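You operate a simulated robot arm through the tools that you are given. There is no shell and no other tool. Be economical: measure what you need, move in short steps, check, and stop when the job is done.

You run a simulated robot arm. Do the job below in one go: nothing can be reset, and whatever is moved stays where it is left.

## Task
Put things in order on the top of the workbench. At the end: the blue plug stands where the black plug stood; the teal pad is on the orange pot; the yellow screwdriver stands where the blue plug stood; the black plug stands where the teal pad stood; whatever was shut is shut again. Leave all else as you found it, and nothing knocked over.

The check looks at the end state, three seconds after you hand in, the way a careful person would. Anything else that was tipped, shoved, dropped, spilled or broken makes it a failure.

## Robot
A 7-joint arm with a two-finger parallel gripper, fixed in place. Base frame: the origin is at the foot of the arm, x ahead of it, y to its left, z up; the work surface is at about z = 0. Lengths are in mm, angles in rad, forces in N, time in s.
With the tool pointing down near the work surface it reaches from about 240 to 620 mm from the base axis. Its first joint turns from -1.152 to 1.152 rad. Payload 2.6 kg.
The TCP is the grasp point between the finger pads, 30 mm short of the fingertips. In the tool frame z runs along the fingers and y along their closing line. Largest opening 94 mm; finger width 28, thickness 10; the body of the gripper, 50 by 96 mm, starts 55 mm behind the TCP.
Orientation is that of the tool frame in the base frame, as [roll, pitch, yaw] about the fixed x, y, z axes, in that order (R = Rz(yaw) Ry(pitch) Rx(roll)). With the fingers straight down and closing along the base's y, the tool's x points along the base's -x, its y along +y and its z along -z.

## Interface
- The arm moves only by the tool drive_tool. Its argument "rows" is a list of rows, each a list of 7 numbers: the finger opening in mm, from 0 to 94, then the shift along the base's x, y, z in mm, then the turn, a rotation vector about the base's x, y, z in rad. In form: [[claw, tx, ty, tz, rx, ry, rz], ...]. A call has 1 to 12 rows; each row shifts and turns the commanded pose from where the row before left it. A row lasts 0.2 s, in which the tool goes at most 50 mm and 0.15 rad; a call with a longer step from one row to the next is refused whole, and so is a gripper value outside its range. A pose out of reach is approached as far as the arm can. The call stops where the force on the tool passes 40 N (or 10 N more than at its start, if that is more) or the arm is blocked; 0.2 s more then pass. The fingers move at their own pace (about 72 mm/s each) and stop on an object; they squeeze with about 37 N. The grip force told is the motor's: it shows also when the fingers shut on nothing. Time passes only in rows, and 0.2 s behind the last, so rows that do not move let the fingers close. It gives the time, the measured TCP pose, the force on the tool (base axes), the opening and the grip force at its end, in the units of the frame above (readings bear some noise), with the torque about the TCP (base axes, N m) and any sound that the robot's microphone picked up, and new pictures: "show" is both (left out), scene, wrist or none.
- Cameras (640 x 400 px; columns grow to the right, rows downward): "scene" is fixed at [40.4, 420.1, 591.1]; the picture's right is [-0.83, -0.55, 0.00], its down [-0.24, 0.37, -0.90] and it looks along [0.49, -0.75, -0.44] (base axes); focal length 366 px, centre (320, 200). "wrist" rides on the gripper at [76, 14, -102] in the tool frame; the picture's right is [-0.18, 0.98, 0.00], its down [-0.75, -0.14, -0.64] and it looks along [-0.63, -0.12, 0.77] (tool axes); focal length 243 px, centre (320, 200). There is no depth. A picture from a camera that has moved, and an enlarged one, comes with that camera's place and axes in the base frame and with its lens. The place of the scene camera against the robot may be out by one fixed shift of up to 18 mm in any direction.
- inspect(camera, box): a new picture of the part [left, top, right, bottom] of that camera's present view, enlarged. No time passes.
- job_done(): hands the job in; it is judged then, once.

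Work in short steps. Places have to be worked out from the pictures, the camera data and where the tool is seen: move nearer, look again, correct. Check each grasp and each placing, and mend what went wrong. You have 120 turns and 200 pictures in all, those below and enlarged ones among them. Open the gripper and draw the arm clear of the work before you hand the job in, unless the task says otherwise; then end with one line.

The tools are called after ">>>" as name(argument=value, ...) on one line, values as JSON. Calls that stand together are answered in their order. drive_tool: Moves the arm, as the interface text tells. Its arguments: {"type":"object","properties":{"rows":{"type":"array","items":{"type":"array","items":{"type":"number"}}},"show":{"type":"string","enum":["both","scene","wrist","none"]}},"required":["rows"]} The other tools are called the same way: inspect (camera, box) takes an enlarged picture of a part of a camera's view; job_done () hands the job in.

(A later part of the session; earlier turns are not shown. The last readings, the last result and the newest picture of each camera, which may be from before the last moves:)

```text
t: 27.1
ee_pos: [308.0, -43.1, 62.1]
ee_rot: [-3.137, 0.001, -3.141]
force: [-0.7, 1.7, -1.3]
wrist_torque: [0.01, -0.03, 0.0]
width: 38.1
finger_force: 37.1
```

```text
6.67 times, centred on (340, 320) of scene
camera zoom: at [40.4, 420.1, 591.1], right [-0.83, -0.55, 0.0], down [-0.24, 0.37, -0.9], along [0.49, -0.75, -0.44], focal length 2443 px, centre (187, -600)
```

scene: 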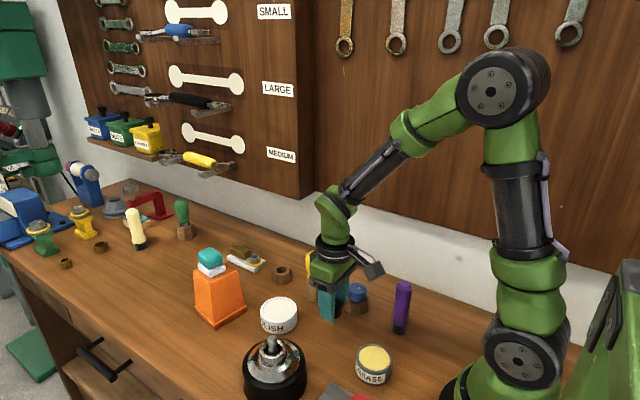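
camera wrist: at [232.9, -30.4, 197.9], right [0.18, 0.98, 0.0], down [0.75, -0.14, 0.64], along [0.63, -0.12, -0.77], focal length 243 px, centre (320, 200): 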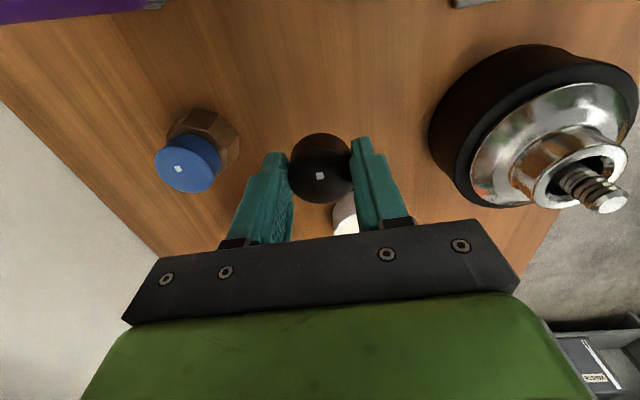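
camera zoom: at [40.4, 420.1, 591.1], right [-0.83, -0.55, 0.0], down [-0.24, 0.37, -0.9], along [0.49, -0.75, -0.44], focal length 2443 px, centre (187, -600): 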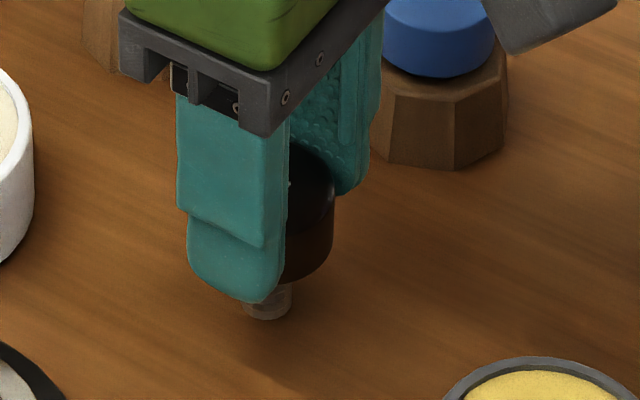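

Still no contact; continuing in 2 mm steps.

>>> drive_tool(rows=[[20, 0, 0, -2, 0, 0, 0], [20, 0, 0, -2, 0, 0, 0], [20, 0, 0, 0, 0, 0, 0]], show="none")

>>> inspect(camera="scene", box=[310, 290, 370, 350])

```text
t: 27.9
ee_pos: [307.5, -44.4, 60.2]
ee_rot: [-3.137, 0.006, 3.141]
force: [-8.1, 0.5, 31.9]
wrist_torque: [0.06, 0.3, 0.0]
width: 38.3
finger_force: 37.0
```

```text
6.67 times, centred on (340, 320) of scene
camera zoom: at [40.2, 420.1, 591.1], right [-0.83, -0.55, 0.0], down [-0.24, 0.37, -0.9], along [0.49, -0.75, -0.44], focal length 2443 px, centre (187, -600)
```

zoom: 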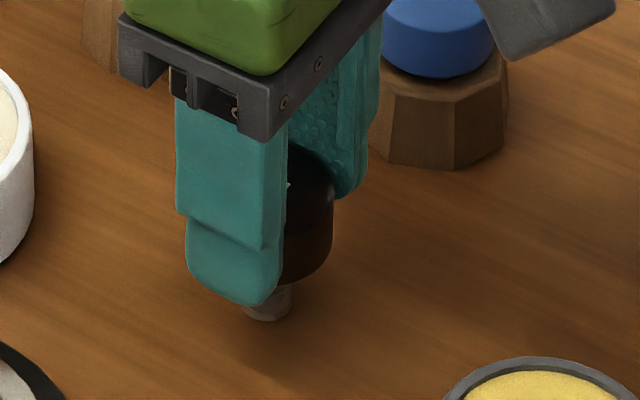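

Touchdown at about z=61 (32 N). I relieve by 2 mm and check the force.

>>> drive_tool(rows=[[20, 0, 0, 1.5, 0, 0, 0], [20, 0, 0, 0, 0, 0, 0]], show="none")

```text
t: 28.5
ee_pos: [306.6, -43.6, 61.7]
ee_rot: [-3.138, 0.001, -3.141]
force: [0.8, -0.5, 1.9]
wrist_torque: [0.01, -0.09, -0.02]
width: 38.0
finger_force: 37.4
```

Nearly zero force. I open in small steps.

>>> drive_tool(rows=[[39, 0, 0, 0, 0, 0, 0], [41, 0, 0, 0, 0, 0, 0], [44, 0, 0, 0, 0, 0, 0], [50, 0, 0, 0, 0, 0, 0], [60, 0, 0, 0, 0, 0, 0], [60, 0, 0, 0, 0, 0, 0]], show="wrist")

>>> inspect(camera="scene", box=[290, 270, 380, 350])

```text
t: 29.9
ee_pos: [307.4, -43.6, 60.6]
ee_rot: [-3.137, 0.001, -3.141]
force: [0.8, -0.4, -0.3]
wrist_torque: [0.02, -0.01, 0.02]
width: 59.9
finger_force: 0.1
camera wrist: at [230.8, -28.8, 163.4], right [0.18, 0.98, 0.0], down [0.75, -0.14, 0.64], along [0.63, -0.12, -0.77], focal length 243 px, centre (320, 200)
```

wrist: 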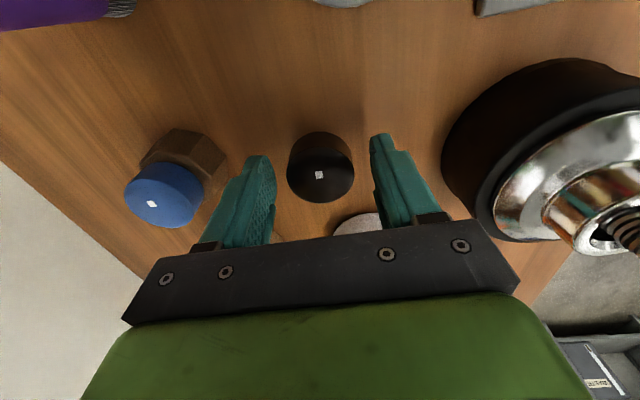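

```text
5.00 times, centred on (335, 310) of scene
camera zoom: at [40.4, 420.1, 591.1], right [-0.83, -0.55, 0.0], down [-0.24, 0.37, -0.9], along [0.49, -0.75, -0.44], focal length 1833 px, centre (245, -350)
```

zoom: 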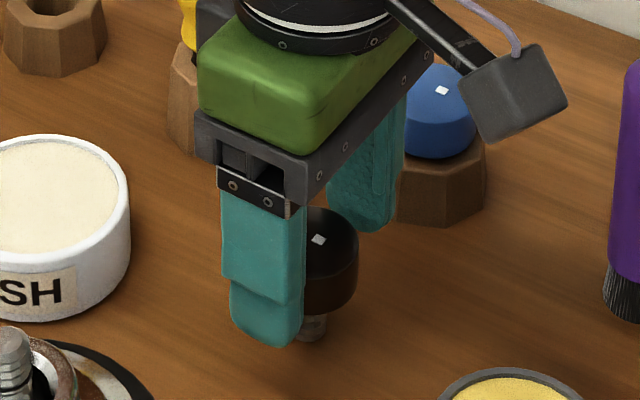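

The black plug stands by itself. I rise straight up and go over toward the blue plug for measurement.

>>> drive_tool(rows=[[60, 0, 0, 15, 0, 0, 0], [60, 0, 0, 30, 0, 0, 0], [60, 0, 0, 40, 0, 0, 0], [70, 0, -35, 0, 0, 0, 0], [70, 0, -35, 0, 0, 0, 0], [70, -3, -30, 0, 0, 0, 0], [70, 0, 0, 0, 0, 0, 0]])

>>> inspect(camera="wrist", box=[220, 20, 460, 180])

```text
t: 31.5
ee_pos: [304.5, -144.5, 144.7]
ee_rot: [-3.138, 0.001, 3.14]
force: [0.3, -0.3, -0.4]
wrist_torque: [-0.01, 0.0, 0.0]
width: 70.2
finger_force: 0.0
camera wrist: at [228.6, -129.0, 246.4], right [0.18, 0.98, 0.0], down [0.75, -0.14, 0.64], along [0.63, -0.12, -0.77], focal length 243 px, centre (320, 200)
```

scene: 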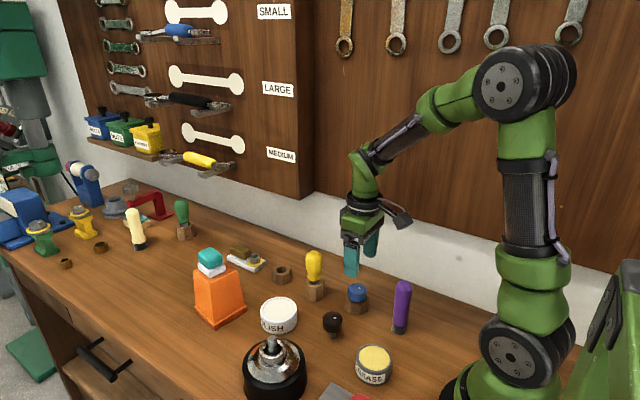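
wrist: 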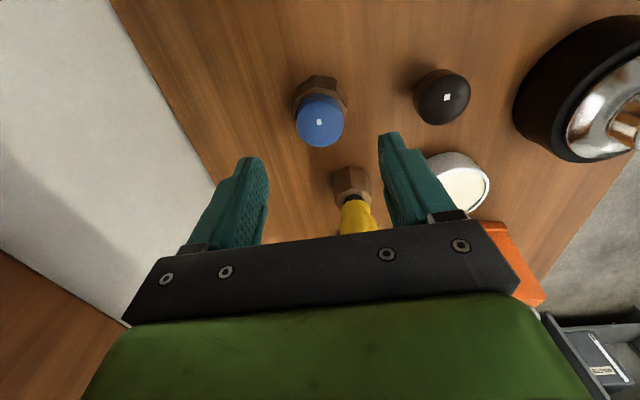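

```text
2.50 times, centred on (340, 100) of wrist
camera zoom: at [228.6, -129.0, 246.4], right [0.18, 0.98, 0.0], down [0.75, -0.14, 0.64], along [0.63, -0.12, -0.77], focal length 606 px, centre (270, 450)
```

zoom: 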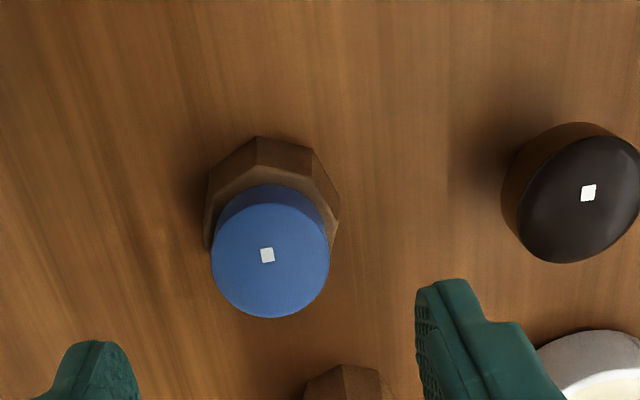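

Blue plug axis reads (307,-144). I descend to z≈70 and look at the fingertips relative to the wood.

>>> drive_tool(rows=[[70, 2, 0, -35, 0, 0, 0], [70, 0, 0, -25, 0, 0, 0], [70, 0, 0, -15, 0, 0, 0], [70, 0, 0, 0, 0, 0, 0]], show="none")

>>> inspect(camera="scene", box=[310, 255, 400, 335])

>>> inspect(camera="wrist", box=[220, 60, 420, 240])

```text
t: 32.5
ee_pos: [307.0, -142.9, 67.7]
ee_rot: [-3.138, 0.002, 3.141]
force: [0.1, -0.4, -0.2]
wrist_torque: [0.02, 0.01, -0.01]
width: 69.9
finger_force: 0.1
```

```text
5.00 times, centred on (355, 295) of scene
camera zoom: at [40.4, 420.1, 591.1], right [-0.83, -0.55, 0.0], down [-0.24, 0.37, -0.9], along [0.49, -0.75, -0.44], focal length 1833 px, centre (145, -275)
```

zoom: 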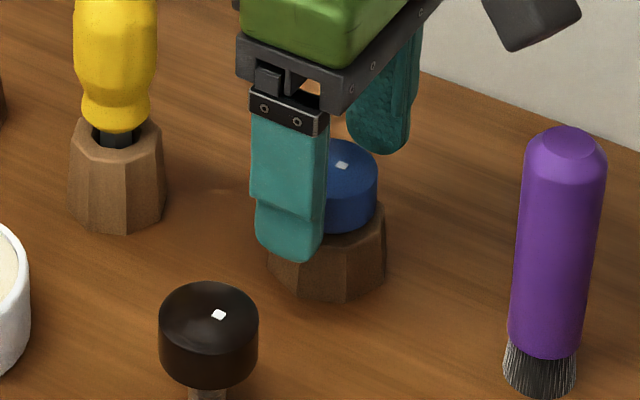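

```text
2.22 times, centred on (320, 150) of wrist
camera zoom: at [230.8, -127.7, 170.4], right [0.18, 0.98, 0.0], down [0.75, -0.14, 0.64], along [0.63, -0.12, -0.77], focal length 539 px, centre (320, 311)
```

zoom: 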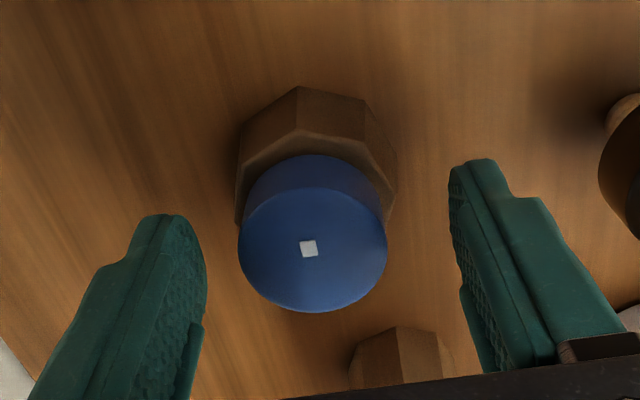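

Cap is slightly to -y of centre. I shift -2, lower 3, and close.

>>> drive_tool(rows=[[70, 0, -2, -3, 0, 0, 0], [60, 0, 0, 0, 0, 0, 0], [30, 0, 0, 0, 0, 0, 0], [20, 0, 0, 0, 0, 0, 0], [20, 0, 0, 0, 0, 0, 0]], show="none")

```text
t: 33.7
ee_pos: [307.6, -143.5, 67.6]
ee_rot: [-3.138, 0.0, 3.141]
force: [0.7, -0.8, -0.6]
wrist_torque: [0.0, -0.04, 0.01]
width: 37.9
finger_force: 36.8
```

Gripped at 37.9. I lift 130 mm straight up and look at the vacated blue holder for the plug-to-hole relation.

>>> drive_tool(rows=[[20, 0, 0, 8, 0, 0, 0], [20, 0, 0, 22, 0, 0, 0], [20, 0, 0, 40, 0, 0, 0], [20, 0, 0, 40, 0, 0, 0], [20, 0, 0, 20, 0, 0, 0], [20, 0, 0, 0, 0, 0, 0], [20, 0, 0, 0, 0, 0, 0]], show="none")

>>> inspect(camera="wrist", box=[220, 0, 420, 200])

>>> inspect(camera="scene", box=[300, 170, 420, 340])

```text
t: 35.3
ee_pos: [305.7, -144.0, 199.1]
ee_rot: [-3.139, 0.002, -3.14]
force: [0.3, -0.1, -1.7]
wrist_torque: [-0.02, 0.0, -0.05]
width: 38.1
finger_force: 37.0
```

```text
2.00 times, centred on (320, 100) of wrist
camera zoom: at [229.1, -130.0, 301.3], right [0.18, 0.98, 0.0], down [0.75, -0.14, 0.64], along [0.63, -0.12, -0.77], focal length 485 px, centre (320, 400)
```

zoom: 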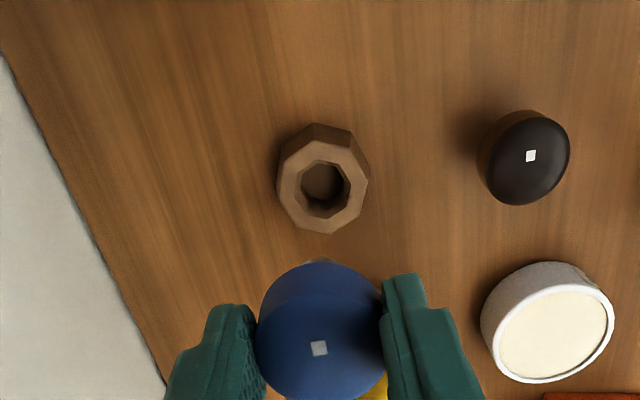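

```text
2.35 times, centred on (360, 255) of scene
camera zoom: at [40.4, 420.1, 591.1], right [-0.83, -0.55, 0.0], down [-0.24, 0.37, -0.9], along [0.49, -0.75, -0.44], focal length 862 px, centre (226, 71)
```

zoom: 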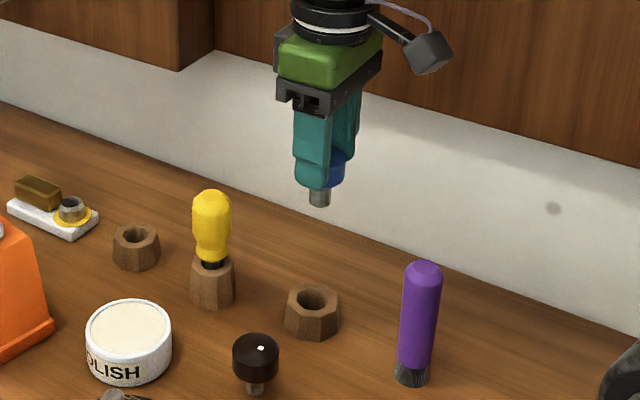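

Points under the TCP fall on column 320; the blue hole is ~3.5 mm to +y of the grip axis, as was the black. I carry the blue plug over the black holder, high over the screwdriver, aiming at TCP (505.6,-127), and check the hole's pixel.

>>> drive_tool(rows=[[20, 0, 0, 40, 0, 0, 0], [20, 40, 4, 0, 0, 0, 0], [20, 40, 4, 0, 0, 0, 0], [20, 40, 4, 0, 0, 0, 0], [20, 40, 4, 0, 0, 0, 0], [20, 39.8, 2.5, 0, 0, 0, 0], [20, 0, 0, -40, 0, 0, 0], [20, 0, 0, 0, 0, 0, 0], [20, 0, 0, 0, 0, 0, 0]], show="none")

>>> inspect(camera="wrist", box=[220, 0, 420, 200])

>>> inspect(camera="scene", box=[230, 170, 350, 320])

```text
t: 37.3
ee_pos: [508.9, -128.1, 200.2]
ee_rot: [-3.139, 0.001, -3.141]
force: [0.2, -0.4, -1.0]
wrist_torque: [0.01, 0.03, 0.02]
width: 37.8
finger_force: 37.0
```

```text
2.00 times, centred on (320, 100) of wrist
camera zoom: at [432.1, -112.8, 301.7], right [0.18, 0.98, 0.0], down [0.75, -0.14, 0.64], along [0.63, -0.12, -0.77], focal length 485 px, centre (320, 400)
```

zoom: 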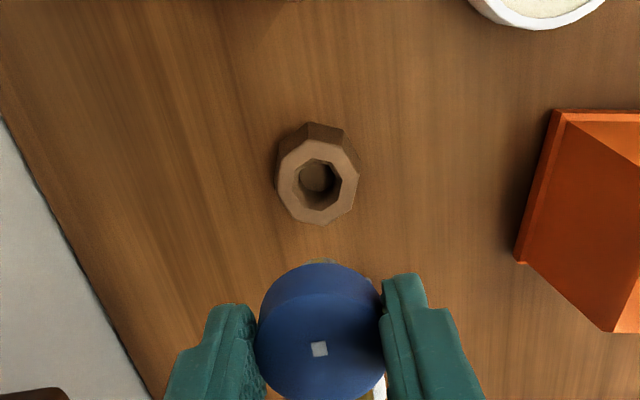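

```text
2.67 times, centred on (290, 245) of scene
camera zoom: at [40.4, 420.1, 591.1], right [-0.83, -0.55, 0.0], down [-0.24, 0.37, -0.9], along [0.49, -0.75, -0.44], focal length 977 px, centre (400, 80)
```

zoom: 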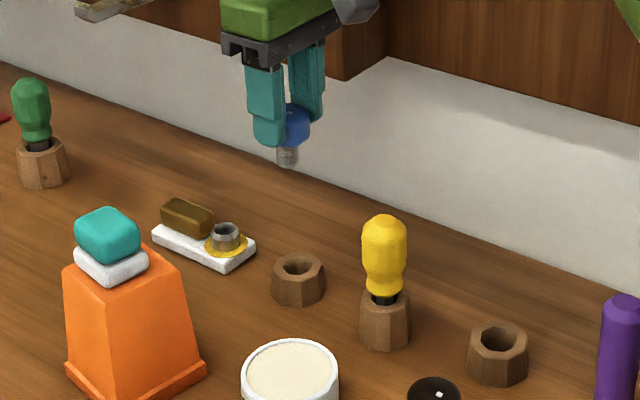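

Hole now at (319.5,184.5), desired row ~187.5: I move -1.5 in x and descend until the stem is ~8 mm above the rim.

>>> drive_tool(rows=[[20, -1.5, 0, -40, 0, 0, 0], [20, 0, 0, -40, 0, 0, 0], [20, 0, 0, -20, 0, 0, 0], [20, 0, 0, 0, 0, 0, 0], [20, 0, 0, 0, 0, 0, 0]], show="none")

>>> inspect(camera="wrist", box=[260, 60, 380, 180])

>>> inspect(camera="scene", box=[245, 220, 315, 290])

```text
t: 38.5
ee_pos: [505.1, -125.3, 98.7]
ee_rot: [-3.137, 0.001, -3.142]
force: [0.0, 0.4, -1.0]
wrist_torque: [-0.02, -0.01, 0.02]
width: 37.9
finger_force: 37.5
```

```text
3.33 times, centred on (320, 120) of wrist
camera zoom: at [428.2, -110.8, 201.7], right [0.18, 0.98, 0.0], down [0.75, -0.14, 0.64], along [0.63, -0.12, -0.77], focal length 809 px, centre (320, 467)
```

zoom: 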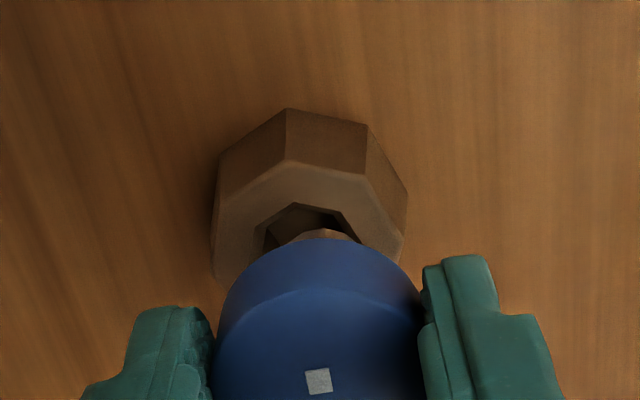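

```text
5.71 times, centred on (280, 255) of scene
camera zoom: at [40.4, 420.1, 591.1], right [-0.83, -0.55, 0.0], down [-0.24, 0.37, -0.9], along [0.49, -0.75, -0.44], focal length 2094 px, centre (549, -114)
```

zoom: 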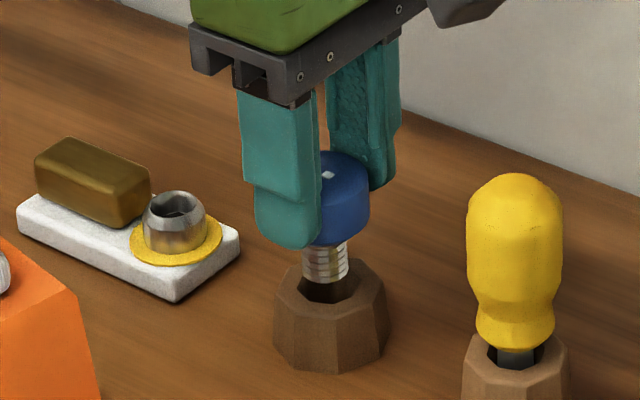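

Close view: the hole is ~2 mm to -y of the stem and perhaps 1 mm to +x. I correct by (+1,-1.8) and lower 4 mm.

>>> drive_tool(rows=[[20, 1, -1.8, 0, 0, 0, 0], [20, 0, 0, -4, 0, 0, 0], [20, 0, 0, 0, 0, 0, 0]], show="none")

>>> inspect(camera="wrist", box=[260, 60, 380, 180])

>>> inspect(camera="scene", box=[260, 240, 310, 290])

```text
t: 39.3
ee_pos: [505.9, -128.0, 93.6]
ee_rot: [-3.139, 0.001, -3.141]
force: [-0.3, 0.6, -1.0]
wrist_torque: [0.03, -0.01, -0.02]
width: 38.4
finger_force: 36.5
```

```text
3.33 times, centred on (320, 120) of wrist
camera zoom: at [429.2, -112.8, 196.3], right [0.18, 0.98, 0.0], down [0.75, -0.14, 0.64], along [0.63, -0.12, -0.77], focal length 809 px, centre (320, 467)
```

zoom: 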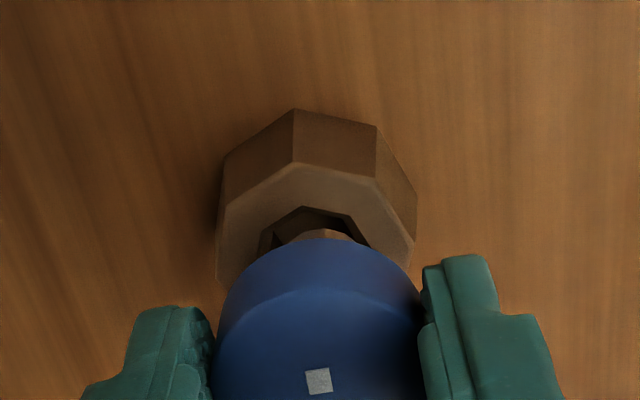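

```text
8.00 times, centred on (285, 265) of scene
camera zoom: at [40.4, 420.1, 591.1], right [-0.83, -0.55, 0.0], down [-0.24, 0.37, -0.9], along [0.49, -0.75, -0.44], focal length 2932 px, centre (600, -320)
```

zoom: 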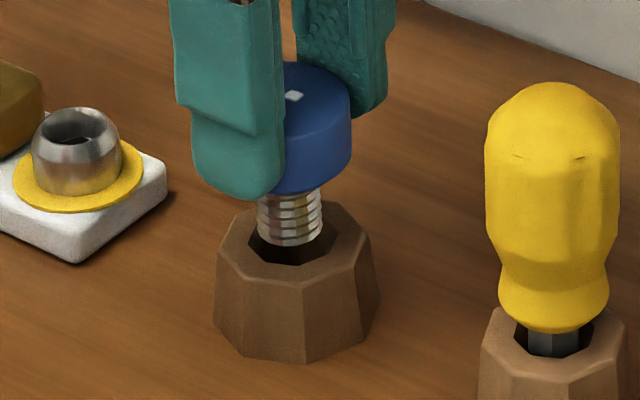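

Stem is nearly centred with ~3 mm clearance all round. I correct (+0.5,-1.3) and lower 8 mm, checking for contact.

>>> drive_tool(rows=[[20, 0.5, -1.3, 0, 0, 0, 0], [20, 0, 0, -3, 0, 0, 0], [20, 0, 0, -3, 0, 0, 0], [20, 0, 0, -2, 0, 0, 0], [20, 0, 0, 0, 0, 0, 0]], show="none")

>>> inspect(camera="scene", box=[260, 240, 310, 290])

```text
t: 40.5
ee_pos: [505.8, -129.1, 86.0]
ee_rot: [-3.138, 0.001, -3.141]
force: [0.3, 0.6, -1.2]
wrist_torque: [0.01, 0.03, 0.0]
width: 38.2
finger_force: 37.1
```

```text
8.00 times, centred on (285, 265) of scene
camera zoom: at [40.4, 420.1, 591.1], right [-0.83, -0.55, 0.0], down [-0.24, 0.37, -0.9], along [0.49, -0.75, -0.44], focal length 2932 px, centre (600, -320)
```

zoom: 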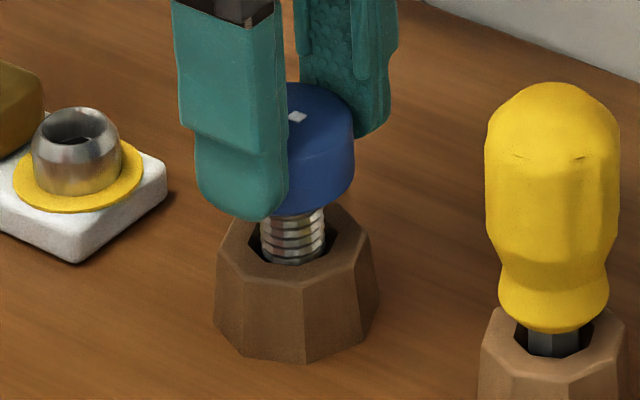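

The stem is entering the hole with no contact force. I continue down 12 mm.

>>> drive_tool(rows=[[20, 0, 0, -3, 0, 0, 0], [20, 0, 0, -3, 0, 0, 0], [20, 0, 0, -3, 0, 0, 0], [20, 0, 0, -3, 0, 0, 0], [20, 0, 0, 0, 0, 0, 0]], show="none")

>>> inspect(camera="scene", box=[260, 240, 310, 290])

```text
t: 41.7
ee_pos: [506.0, -130.5, 74.1]
ee_rot: [-3.138, 0.002, 3.14]
force: [0.8, 0.2, -0.7]
wrist_torque: [-0.02, 0.02, -0.01]
width: 37.8
finger_force: 36.9
```

```text
8.00 times, centred on (285, 265) of scene
camera zoom: at [40.4, 420.1, 591.1], right [-0.83, -0.55, 0.0], down [-0.24, 0.37, -0.9], along [0.49, -0.75, -0.44], focal length 2932 px, centre (600, -320)
```

zoom: 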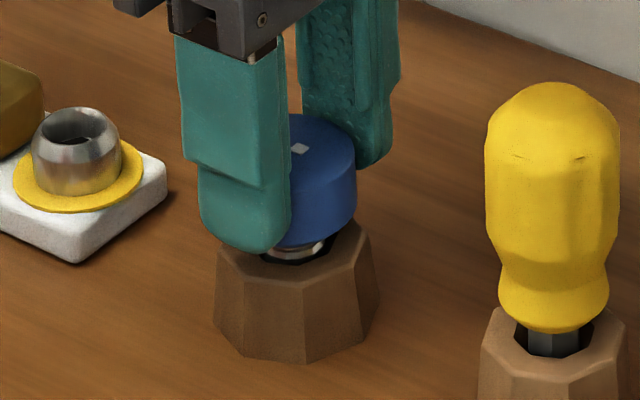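

Going in well. A few more millimetres until it seats.

>>> drive_tool(rows=[[20, 0, 0, -2, 0, 0, 0], [20, 0, 0, -2, 0, 0, 0], [20, 0, 0, -1.5, 0, 0, 0], [20, 0, 0, 0, 0, 0, 0]], show="none")

>>> inspect(camera="scene", box=[260, 240, 310, 290])

```text
t: 42.7
ee_pos: [505.5, -129.3, 69.0]
ee_rot: [-3.138, 0.003, -3.142]
force: [1.0, -0.7, -1.2]
wrist_torque: [0.01, -0.02, -0.04]
width: 38.1
finger_force: 36.8
```

```text
8.00 times, centred on (285, 265) of scene
camera zoom: at [40.4, 420.1, 591.1], right [-0.83, -0.55, 0.0], down [-0.24, 0.37, -0.9], along [0.49, -0.75, -0.44], focal length 2932 px, centre (600, -320)
```

zoom: 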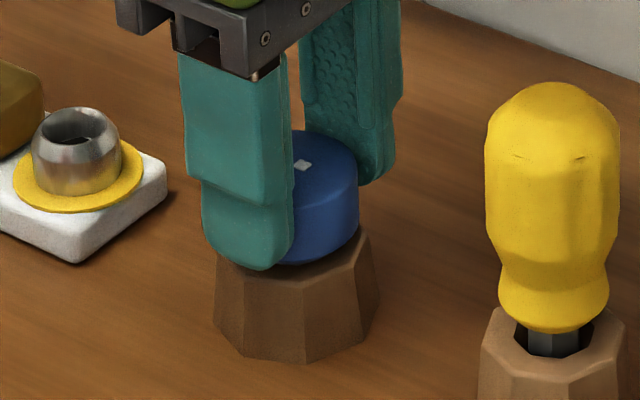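

Practically seated. One more 1 mm step to feel contact.

>>> drive_tool(rows=[[20, 0, 0, -1, 0, 0, 0], [20, 0, 0, -0.5, 0, 0, 0], [20, 0, 0, 0, 0, 0, 0]], show="none")

```text
t: 43.5
ee_pos: [507.7, -128.3, 67.3]
ee_rot: [-3.139, 0.002, 3.141]
force: [0.4, 0.8, -1.5]
wrist_torque: [-0.02, 0.02, 0.0]
width: 38.1
finger_force: 37.2
```

Still no contact; a further 2 mm.

>>> drive_tool(rows=[[20, 0, 0, -1, 0, 0, 0], [20, 0, 0, -1, 0, 0, 0], [20, 0, 0, 0, 0, 0, 0]], show="none")

>>> inspect(camera="scene", box=[260, 240, 310, 290])

```text
t: 44.3
ee_pos: [506.8, -130.1, 65.7]
ee_rot: [-3.137, 0.003, 3.141]
force: [-2.3, -1.3, 2.8]
wrist_torque: [-0.02, 0.1, 0.0]
width: 38.3
finger_force: 37.5
```

```text
8.00 times, centred on (285, 265) of scene
camera zoom: at [40.3, 420.1, 591.1], right [-0.83, -0.55, 0.0], down [-0.24, 0.37, -0.9], along [0.49, -0.75, -0.44], focal length 2932 px, centre (600, -320)
```

zoom: 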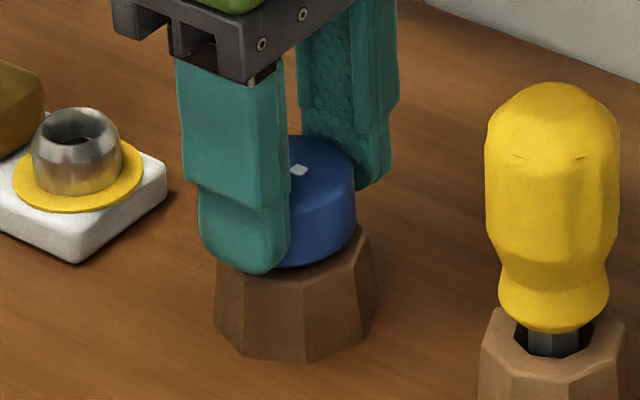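

Contact felt (~4 N): seated. I release and rise straight up, then view the result and the yellow screwdriver.

>>> drive_tool(rows=[[42, 0, 0, 0, 0, 0, 0], [50, 0, 0, 0, 0, 0, 0], [65, 0, 0, 0, 0, 0, 0], [65, 0, 0, 20, 0, 0, 0], [65, 0, 0, 35, 0, 0, 0], [65, 0, 0, 40, 0, 0, 0], [65, 0, 0, 40, 0, 0, 0], [65, 0, 0, 0, 0, 0, 0]], show="wrist")

>>> inspect(camera="scene", box=[240, 230, 400, 350])

```text
t: 46.1
ee_pos: [508.4, -128.9, 199.6]
ee_rot: [-3.138, 0.0, -3.141]
force: [0.5, 0.2, -0.1]
wrist_torque: [0.02, 0.0, 0.02]
width: 65.2
finger_force: 0.1
camera wrist: at [431.9, -113.8, 301.7], right [0.18, 0.98, 0.0], down [0.75, -0.14, 0.64], along [0.63, -0.12, -0.77], focal length 243 px, centre (320, 200)
```

wrist: 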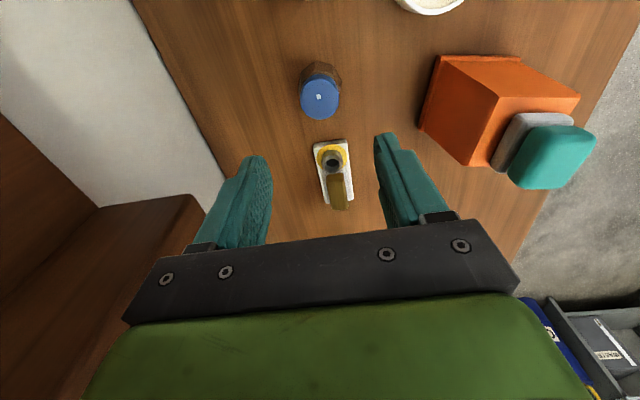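

```text
3.33 times, centred on (320, 290) of scene
camera zoom: at [40.4, 420.1, 591.1], right [-0.83, -0.55, 0.0], down [-0.24, 0.37, -0.9], along [0.49, -0.75, -0.44], focal length 1222 px, centre (320, -100)
```

zoom: 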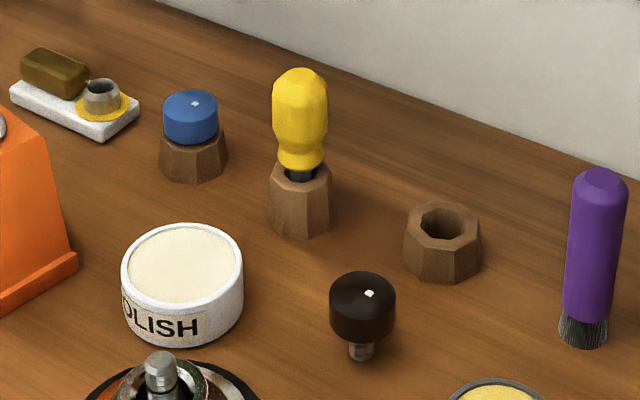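

Blue is neatly seated. Now I go over the yellow screwdriver (~(399,-120), top about z=125) at z≈200 and measure.

>>> drive_tool(rows=[[75, -36, 3, 0, 0, 0, 0], [75, -36, 3, 0, 0, 0, 0], [75, -36, 3, 0, 0, 0, 0], [75, 0, 0, 0, 0, 0, 0]], show="none")

>>> inspect(camera="wrist", box=[220, 0, 420, 200])

>>> inspect(camera="scene", box=[250, 180, 400, 330])

```text
t: 47.1
ee_pos: [397.1, -119.9, 200.4]
ee_rot: [-3.138, 0.001, -3.14]
force: [0.3, -0.1, -0.3]
wrist_torque: [0.01, -0.02, 0.02]
width: 75.0
finger_force: 0.0
```

```text
2.00 times, centred on (320, 100) of wrist
camera zoom: at [320.4, -105.0, 302.9], right [0.18, 0.98, 0.0], down [0.75, -0.14, 0.64], along [0.63, -0.12, -0.77], focal length 485 px, centre (320, 400)
```

zoom: 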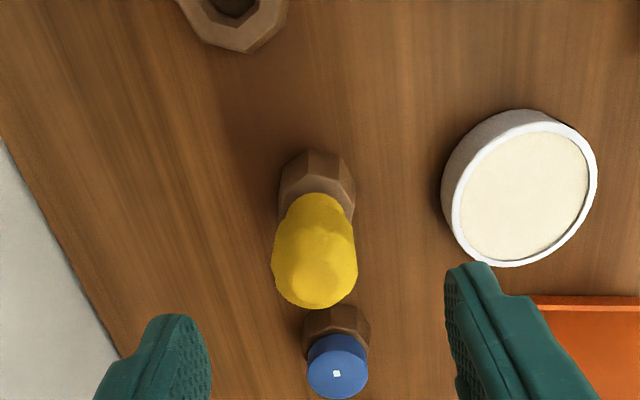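

```text
2.67 times, centred on (325, 255) of scene
camera zoom: at [40.3, 420.1, 591.1], right [-0.83, -0.55, 0.0], down [-0.24, 0.37, -0.9], along [0.49, -0.75, -0.44], focal length 977 px, centre (307, 53)
```

zoom: 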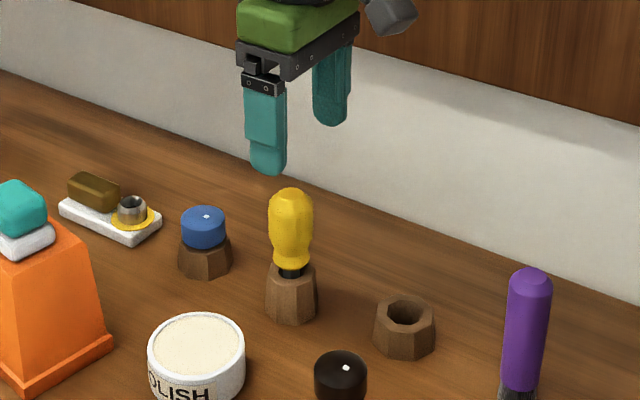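

Screwdriver axis appears at about (408,-121.5), top ≈124. I shift (+11,-1.5) and descend to z≈150, then look again.

>>> drive_tool(rows=[[75, 11, -1.5, 0, 0, 0, 0], [75, 0, 0, -30, 0, 0, 0], [75, 0, 0, -15, 0, 0, 0], [75, 0, 0, 0, 0, 0, 0]], show="none")

>>> inspect(camera="wrist", box=[220, 40, 420, 240])

>>> inspect(camera="scene", box=[270, 210, 360, 310])

```text
t: 48.1
ee_pos: [408.5, -120.2, 157.2]
ee_rot: [-3.138, 0.002, 3.141]
force: [-0.4, 1.1, 0.3]
wrist_torque: [0.0, 0.03, 0.02]
width: 74.8
finger_force: 0.1
```

```text
2.00 times, centred on (320, 140) of wrist
camera zoom: at [332.9, -105.8, 258.7], right [0.18, 0.98, 0.0], down [0.75, -0.14, 0.64], along [0.63, -0.12, -0.77], focal length 485 px, centre (320, 320)
```

zoom: 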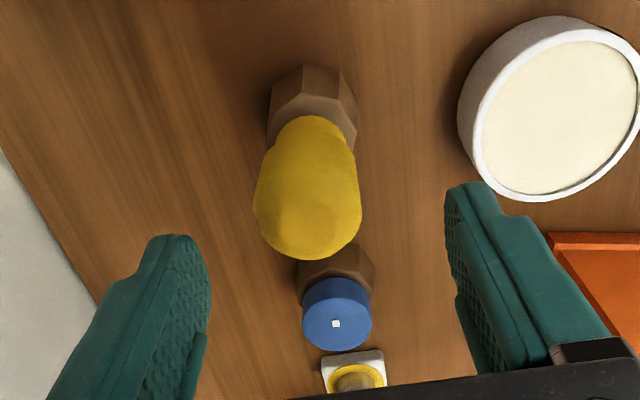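

```text
4.00 times, centred on (315, 260) of scene
camera zoom: at [40.4, 420.1, 591.1], right [-0.83, -0.55, 0.0], down [-0.24, 0.37, -0.9], along [0.49, -0.75, -0.44], focal length 1466 px, centre (340, -40)
```

zoom: 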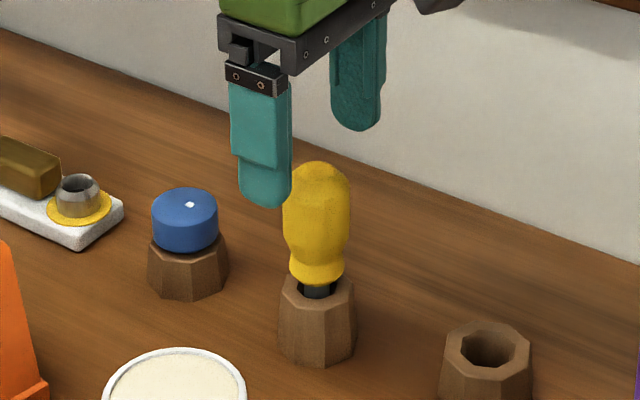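

Handle is ~4 mm to -y. I correct and descend to z≈95 (fingertips ≈65, gripper body ≈150).

>>> drive_tool(rows=[[75, 0, -4, 0, 0, 0, 0], [75, 0, 0, -25, 0, 0, 0], [75, 0, 0, -20, 0, 0, 0], [75, 0, 0, -15, 0, 0, 0], [75, 0, 0, 0, 0, 0, 0]], show="none")

>>> inspect(camera="wrist", box=[220, 60, 420, 260])

>>> inspect(camera="scene", box=[270, 210, 360, 310])

```text
t: 49.3
ee_pos: [408.9, -124.7, 95.3]
ee_rot: [-3.138, 0.0, -3.141]
force: [0.1, 0.5, -0.8]
wrist_torque: [-0.01, 0.02, -0.01]
width: 74.9
finger_force: 0.0
```

```text
2.00 times, centred on (320, 160) of wrist
camera zoom: at [332.3, -110.6, 198.1], right [0.18, 0.98, 0.0], down [0.75, -0.14, 0.64], along [0.63, -0.12, -0.77], focal length 485 px, centre (320, 280)
```

zoom: 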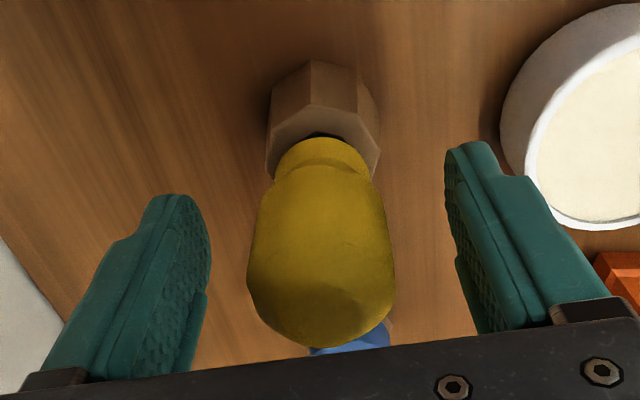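

```text
4.00 times, centred on (315, 260) of scene
camera zoom: at [40.4, 420.1, 591.1], right [-0.83, -0.55, 0.0], down [-0.24, 0.37, -0.9], along [0.49, -0.75, -0.44], focal length 1466 px, centre (340, -40)
```

zoom: 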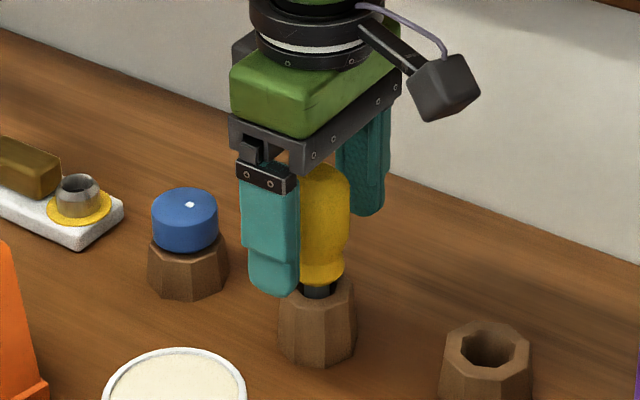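

Centred, no contact. I close on the handle.

>>> drive_tool(rows=[[40, 0, 0, 0, 0, 0, 0], [15, 0, 0, 0, 0, 0, 0], [15, 0, 0, 0, 0, 0, 0], [15, 0, 0, 0, 0, 0, 0]], show="none")

```text
t: 50.3
ee_pos: [409.5, -125.5, 95.9]
ee_rot: [-3.138, 0.0, 3.14]
force: [-0.1, 0.0, 0.6]
wrist_torque: [0.03, 0.02, 0.03]
width: 37.3
finger_force: 37.1
```

Gripped at 37.3 mm. I lift slowly 20 mm and look.

>>> drive_tool(rows=[[15, 0, 0, 4, 0, 0, 0], [15, 0, 0, 8, 0, 0, 0], [15, 0, 0, 8, 0, 0, 0], [15, 0, 0, 0, 0, 0, 0]], show="none")

>>> inspect(camera="scene", box=[270, 210, 360, 310])

```text
t: 51.3
ee_pos: [408.9, -126.2, 116.1]
ee_rot: [-3.137, 0.002, 3.141]
force: [-0.3, 0.2, -1.4]
wrist_torque: [0.0, 0.03, 0.02]
width: 37.3
finger_force: 36.7
```

```text
4.00 times, centred on (315, 260) of scene
camera zoom: at [40.4, 420.1, 591.1], right [-0.83, -0.55, 0.0], down [-0.24, 0.37, -0.9], along [0.49, -0.75, -0.44], focal length 1466 px, centre (340, -40)
```

zoom: 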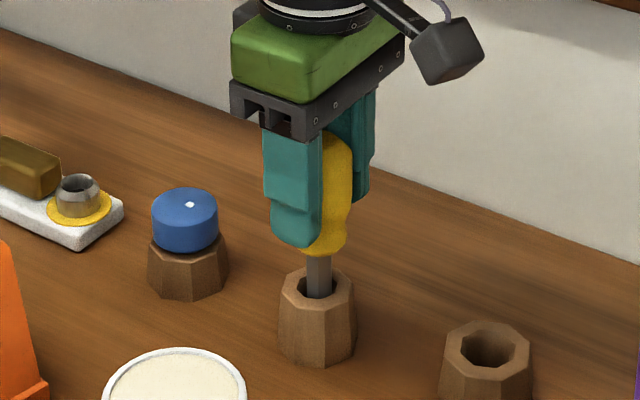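

It comes out cleanly. I lift 70 mm more and view the shaft.

>>> drive_tool(rows=[[15, 0, 0, 20, 0, 0, 0], [15, 0, 0, 25, 0, 0, 0], [15, 0, 0, 25, 0, 0, 0], [15, 0, 0, 15, 0, 0, 0], [15, 0, 0, 0, 0, 0, 0]], show="none")

>>> inspect(camera="scene", box=[260, 170, 400, 330])

>>> inspect(camera="wrist", box=[220, 0, 420, 240])

```text
t: 52.5
ee_pos: [406.9, -124.5, 202.6]
ee_rot: [-3.137, 0.003, 3.142]
force: [0.5, -0.7, -1.8]
wrist_torque: [-0.02, -0.02, 0.02]
width: 37.3
finger_force: 37.1
```

```text
2.50 times, centred on (330, 250) of scene
camera zoom: at [40.4, 420.1, 591.1], right [-0.83, -0.55, 0.0], down [-0.24, 0.37, -0.9], along [0.49, -0.75, -0.44], focal length 916 px, centre (295, 75)
```

zoom: 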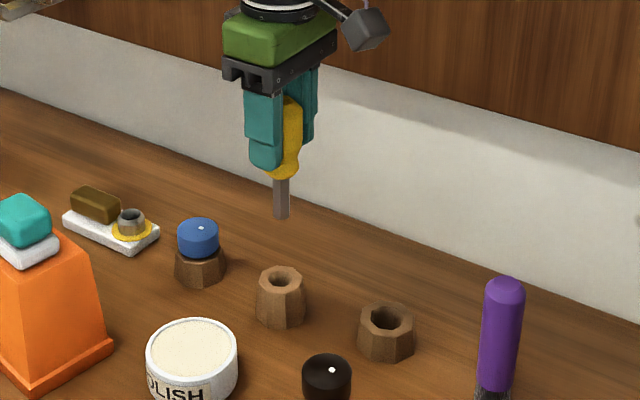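

```text
1.67 times, centred on (320, 120) of wrist
camera zoom: at [331.1, -110.5, 304.1], right [0.18, 0.98, 0.0], down [0.75, -0.14, 0.64], along [0.63, -0.12, -0.77], focal length 404 px, centre (320, 333)
```

zoom: 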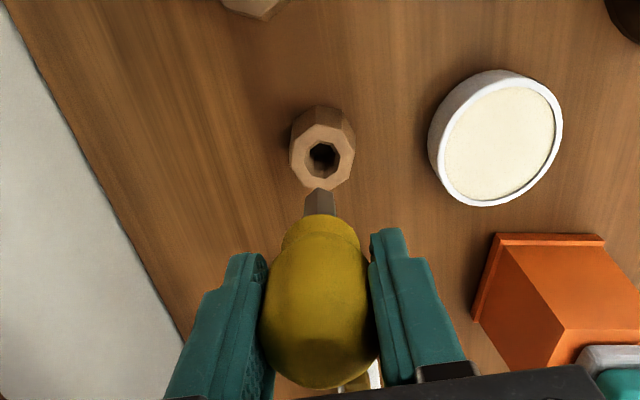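

The shaft is ~40 mm long, tip about 87 mm below the TCP. I carry it to over the blue holder, aiming TCP (309.5,-142.3).

>>> drive_tool(rows=[[15, -33, -5.2, 0, 0, 0, 0], [15, -33, -5.2, 0, 0, 0, 0], [15, -33, -5.2, 0, 0, 0, 0], [15, 0, 0, 0, 0, 0, 0], [15, 0, 0, 0, 0, 0, 0]], show="none")

>>> inspect(camera="wrist", box=[220, 0, 420, 200])

>>> inspect(camera="scene", box=[290, 170, 430, 330])

```text
t: 53.7
ee_pos: [307.6, -141.8, 203.2]
ee_rot: [-3.137, 0.003, -3.142]
force: [0.4, 0.4, -0.3]
wrist_torque: [-0.03, -0.01, 0.0]
width: 37.1
finger_force: 37.2
```

```text
2.00 times, centred on (320, 100) of wrist
camera zoom: at [231.9, -127.0, 304.9], right [0.18, 0.98, 0.0], down [0.75, -0.14, 0.64], along [0.63, -0.12, -0.77], focal length 485 px, centre (320, 400)
```

zoom: 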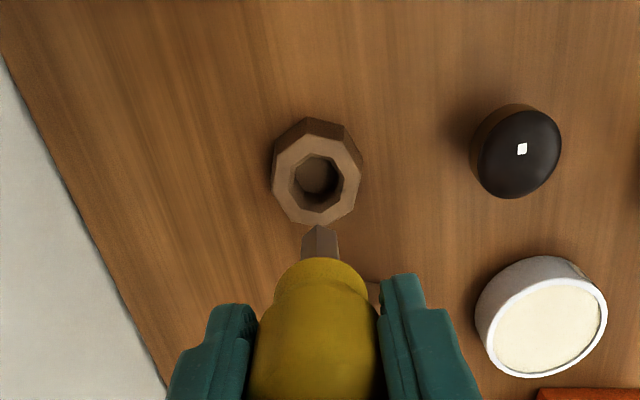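

```text
2.50 times, centred on (360, 250) of scene
camera zoom: at [40.4, 420.1, 591.1], right [-0.83, -0.55, 0.0], down [-0.24, 0.37, -0.9], along [0.49, -0.75, -0.44], focal length 916 px, centre (220, 75)
```

zoom: 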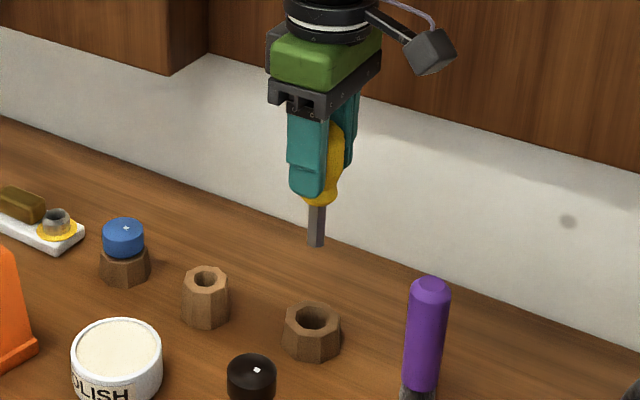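

Hole at (316,182): I shift -1.5 in y and descend 68 mm, then inspect.

>>> drive_tool(rows=[[15, 0, -1.5, -30, 0, 0, 0], [15, 0, 0, -25, 0, 0, 0], [15, 0, 0, -13, 0, 0, 0], [15, 0, 0, 0, 0, 0, 0], [15, 0, 0, 0, 0, 0, 0]], show="none")

>>> inspect(camera="wrist", box=[250, 40, 390, 180])

>>> inspect(camera="scene", box=[325, 250, 395, 320])

```text
t: 54.9
ee_pos: [308.0, -143.7, 132.2]
ee_rot: [-3.138, 0.001, 3.14]
force: [0.2, -0.5, -0.6]
wrist_torque: [0.02, 0.0, 0.01]
width: 37.1
finger_force: 36.8
```

```text
2.86 times, centred on (320, 110) of wrist
camera zoom: at [232.0, -128.8, 234.7], right [0.18, 0.98, 0.0], down [0.75, -0.14, 0.64], along [0.63, -0.12, -0.77], focal length 693 px, centre (320, 457)
```

zoom: 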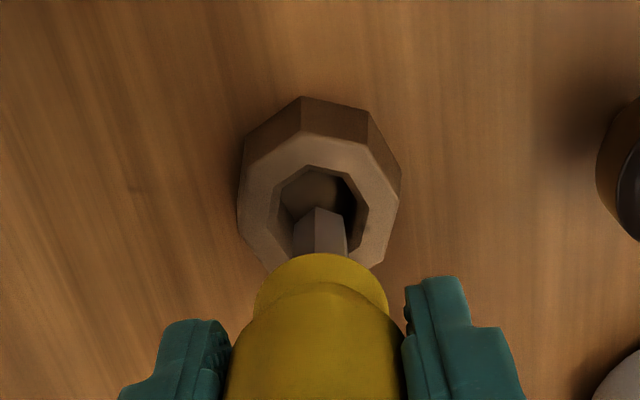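

```text
5.71 times, centred on (360, 285) of scene
camera zoom: at [40.4, 420.1, 591.1], right [-0.83, -0.55, 0.0], down [-0.24, 0.37, -0.9], along [0.49, -0.75, -0.44], focal length 2094 px, centre (91, -286)
```

zoom: 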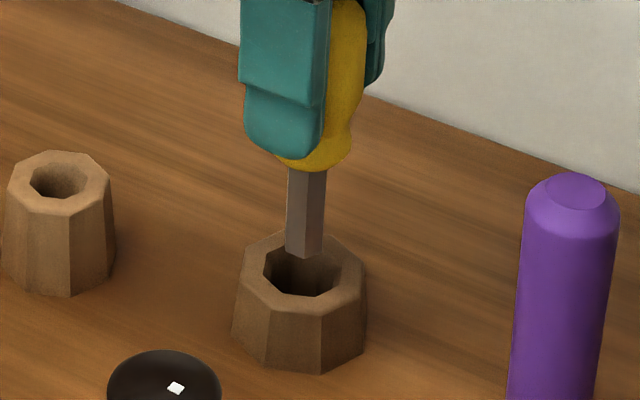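

Laterally aligned; the hole is ~2–3 mm toward -x of the shaft. I correct -2.2 in x and lower 8 mm.

>>> drive_tool(rows=[[15, -2.2, 0, 0, 0, 0, 0], [15, 0, 0, -4, 0, 0, 0], [15, 0, 0, -4, 0, 0, 0], [15, 0, 0, 0, 0, 0, 0]], show="none")

>>> inspect(camera="wrist", box=[250, 40, 390, 180])

>>> inspect(camera="scene", box=[325, 250, 395, 320])

```text
t: 55.9
ee_pos: [307.2, -143.5, 124.9]
ee_rot: [-3.138, 0.002, 3.141]
force: [-0.5, -0.2, -0.8]
wrist_torque: [0.02, -0.02, -0.02]
width: 37.3
finger_force: 37.1
```

```text
2.86 times, centred on (320, 110) of wrist
camera zoom: at [231.1, -128.5, 226.6], right [0.18, 0.98, 0.0], down [0.75, -0.14, 0.64], along [0.63, -0.12, -0.77], focal length 693 px, centre (320, 457)
```

zoom: 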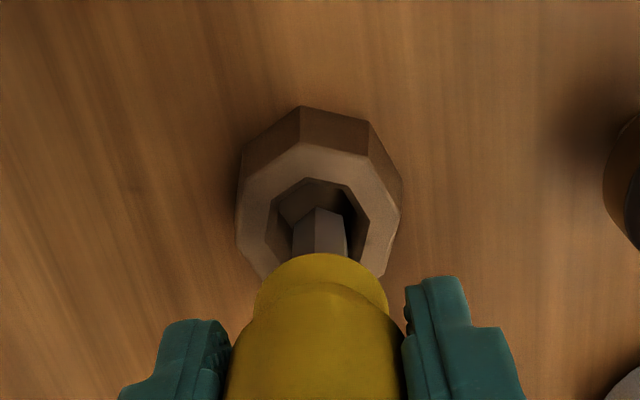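

```text
5.71 times, centred on (360, 285) of scene
camera zoom: at [40.4, 420.1, 591.1], right [-0.83, -0.55, 0.0], down [-0.24, 0.37, -0.9], along [0.49, -0.75, -0.44], focal length 2094 px, centre (91, -286)
```

zoom: 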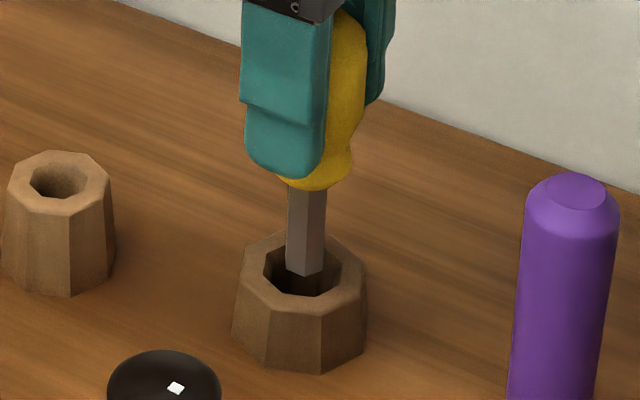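

Shaft is well inside the hole outline. I lower on in small steps.

>>> drive_tool(rows=[[15, 0, 0, -3, 0, 0, 0], [15, 0, 0, -3, 0, 0, 0], [15, 0, 0, -3, 0, 0, 0], [15, 0, 0, -3, 0, 0, 0], [15, 0, 0, 0, 0, 0, 0]], show="none")

>>> inspect(camera="scene", box=[325, 250, 395, 320])

>>> inspect(camera="wrist", box=[250, 40, 390, 180])

```text
t: 57.1
ee_pos: [307.1, -144.3, 112.5]
ee_rot: [-3.14, 0.002, -3.14]
force: [-0.2, 1.2, -2.1]
wrist_torque: [0.0, 0.02, 0.05]
width: 37.1
finger_force: 37.7
```

```text
5.71 times, centred on (360, 285) of scene
camera zoom: at [40.4, 420.1, 591.1], right [-0.83, -0.55, 0.0], down [-0.24, 0.37, -0.9], along [0.49, -0.75, -0.44], focal length 2094 px, centre (91, -286)
```

zoom: 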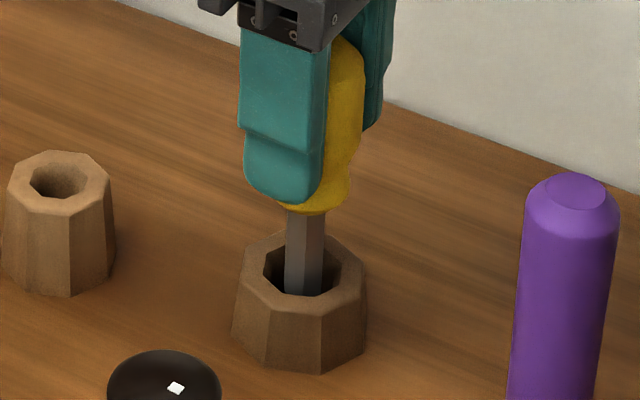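

```text
2.86 times, centred on (320, 110) of wrist
camera zoom: at [231.4, -128.7, 214.9], right [0.18, 0.98, 0.0], down [0.75, -0.14, 0.64], along [0.63, -0.12, -0.77], focal length 693 px, centre (320, 457)
```

zoom: 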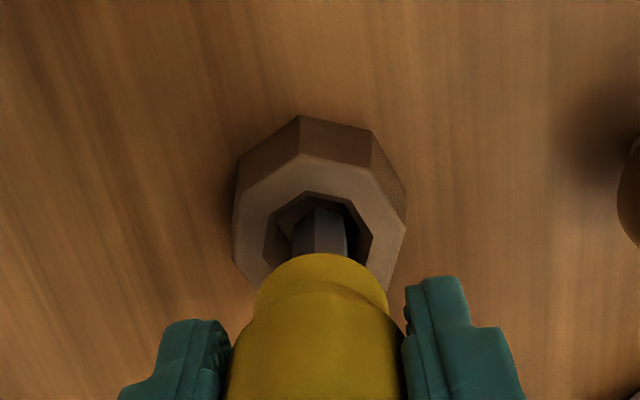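

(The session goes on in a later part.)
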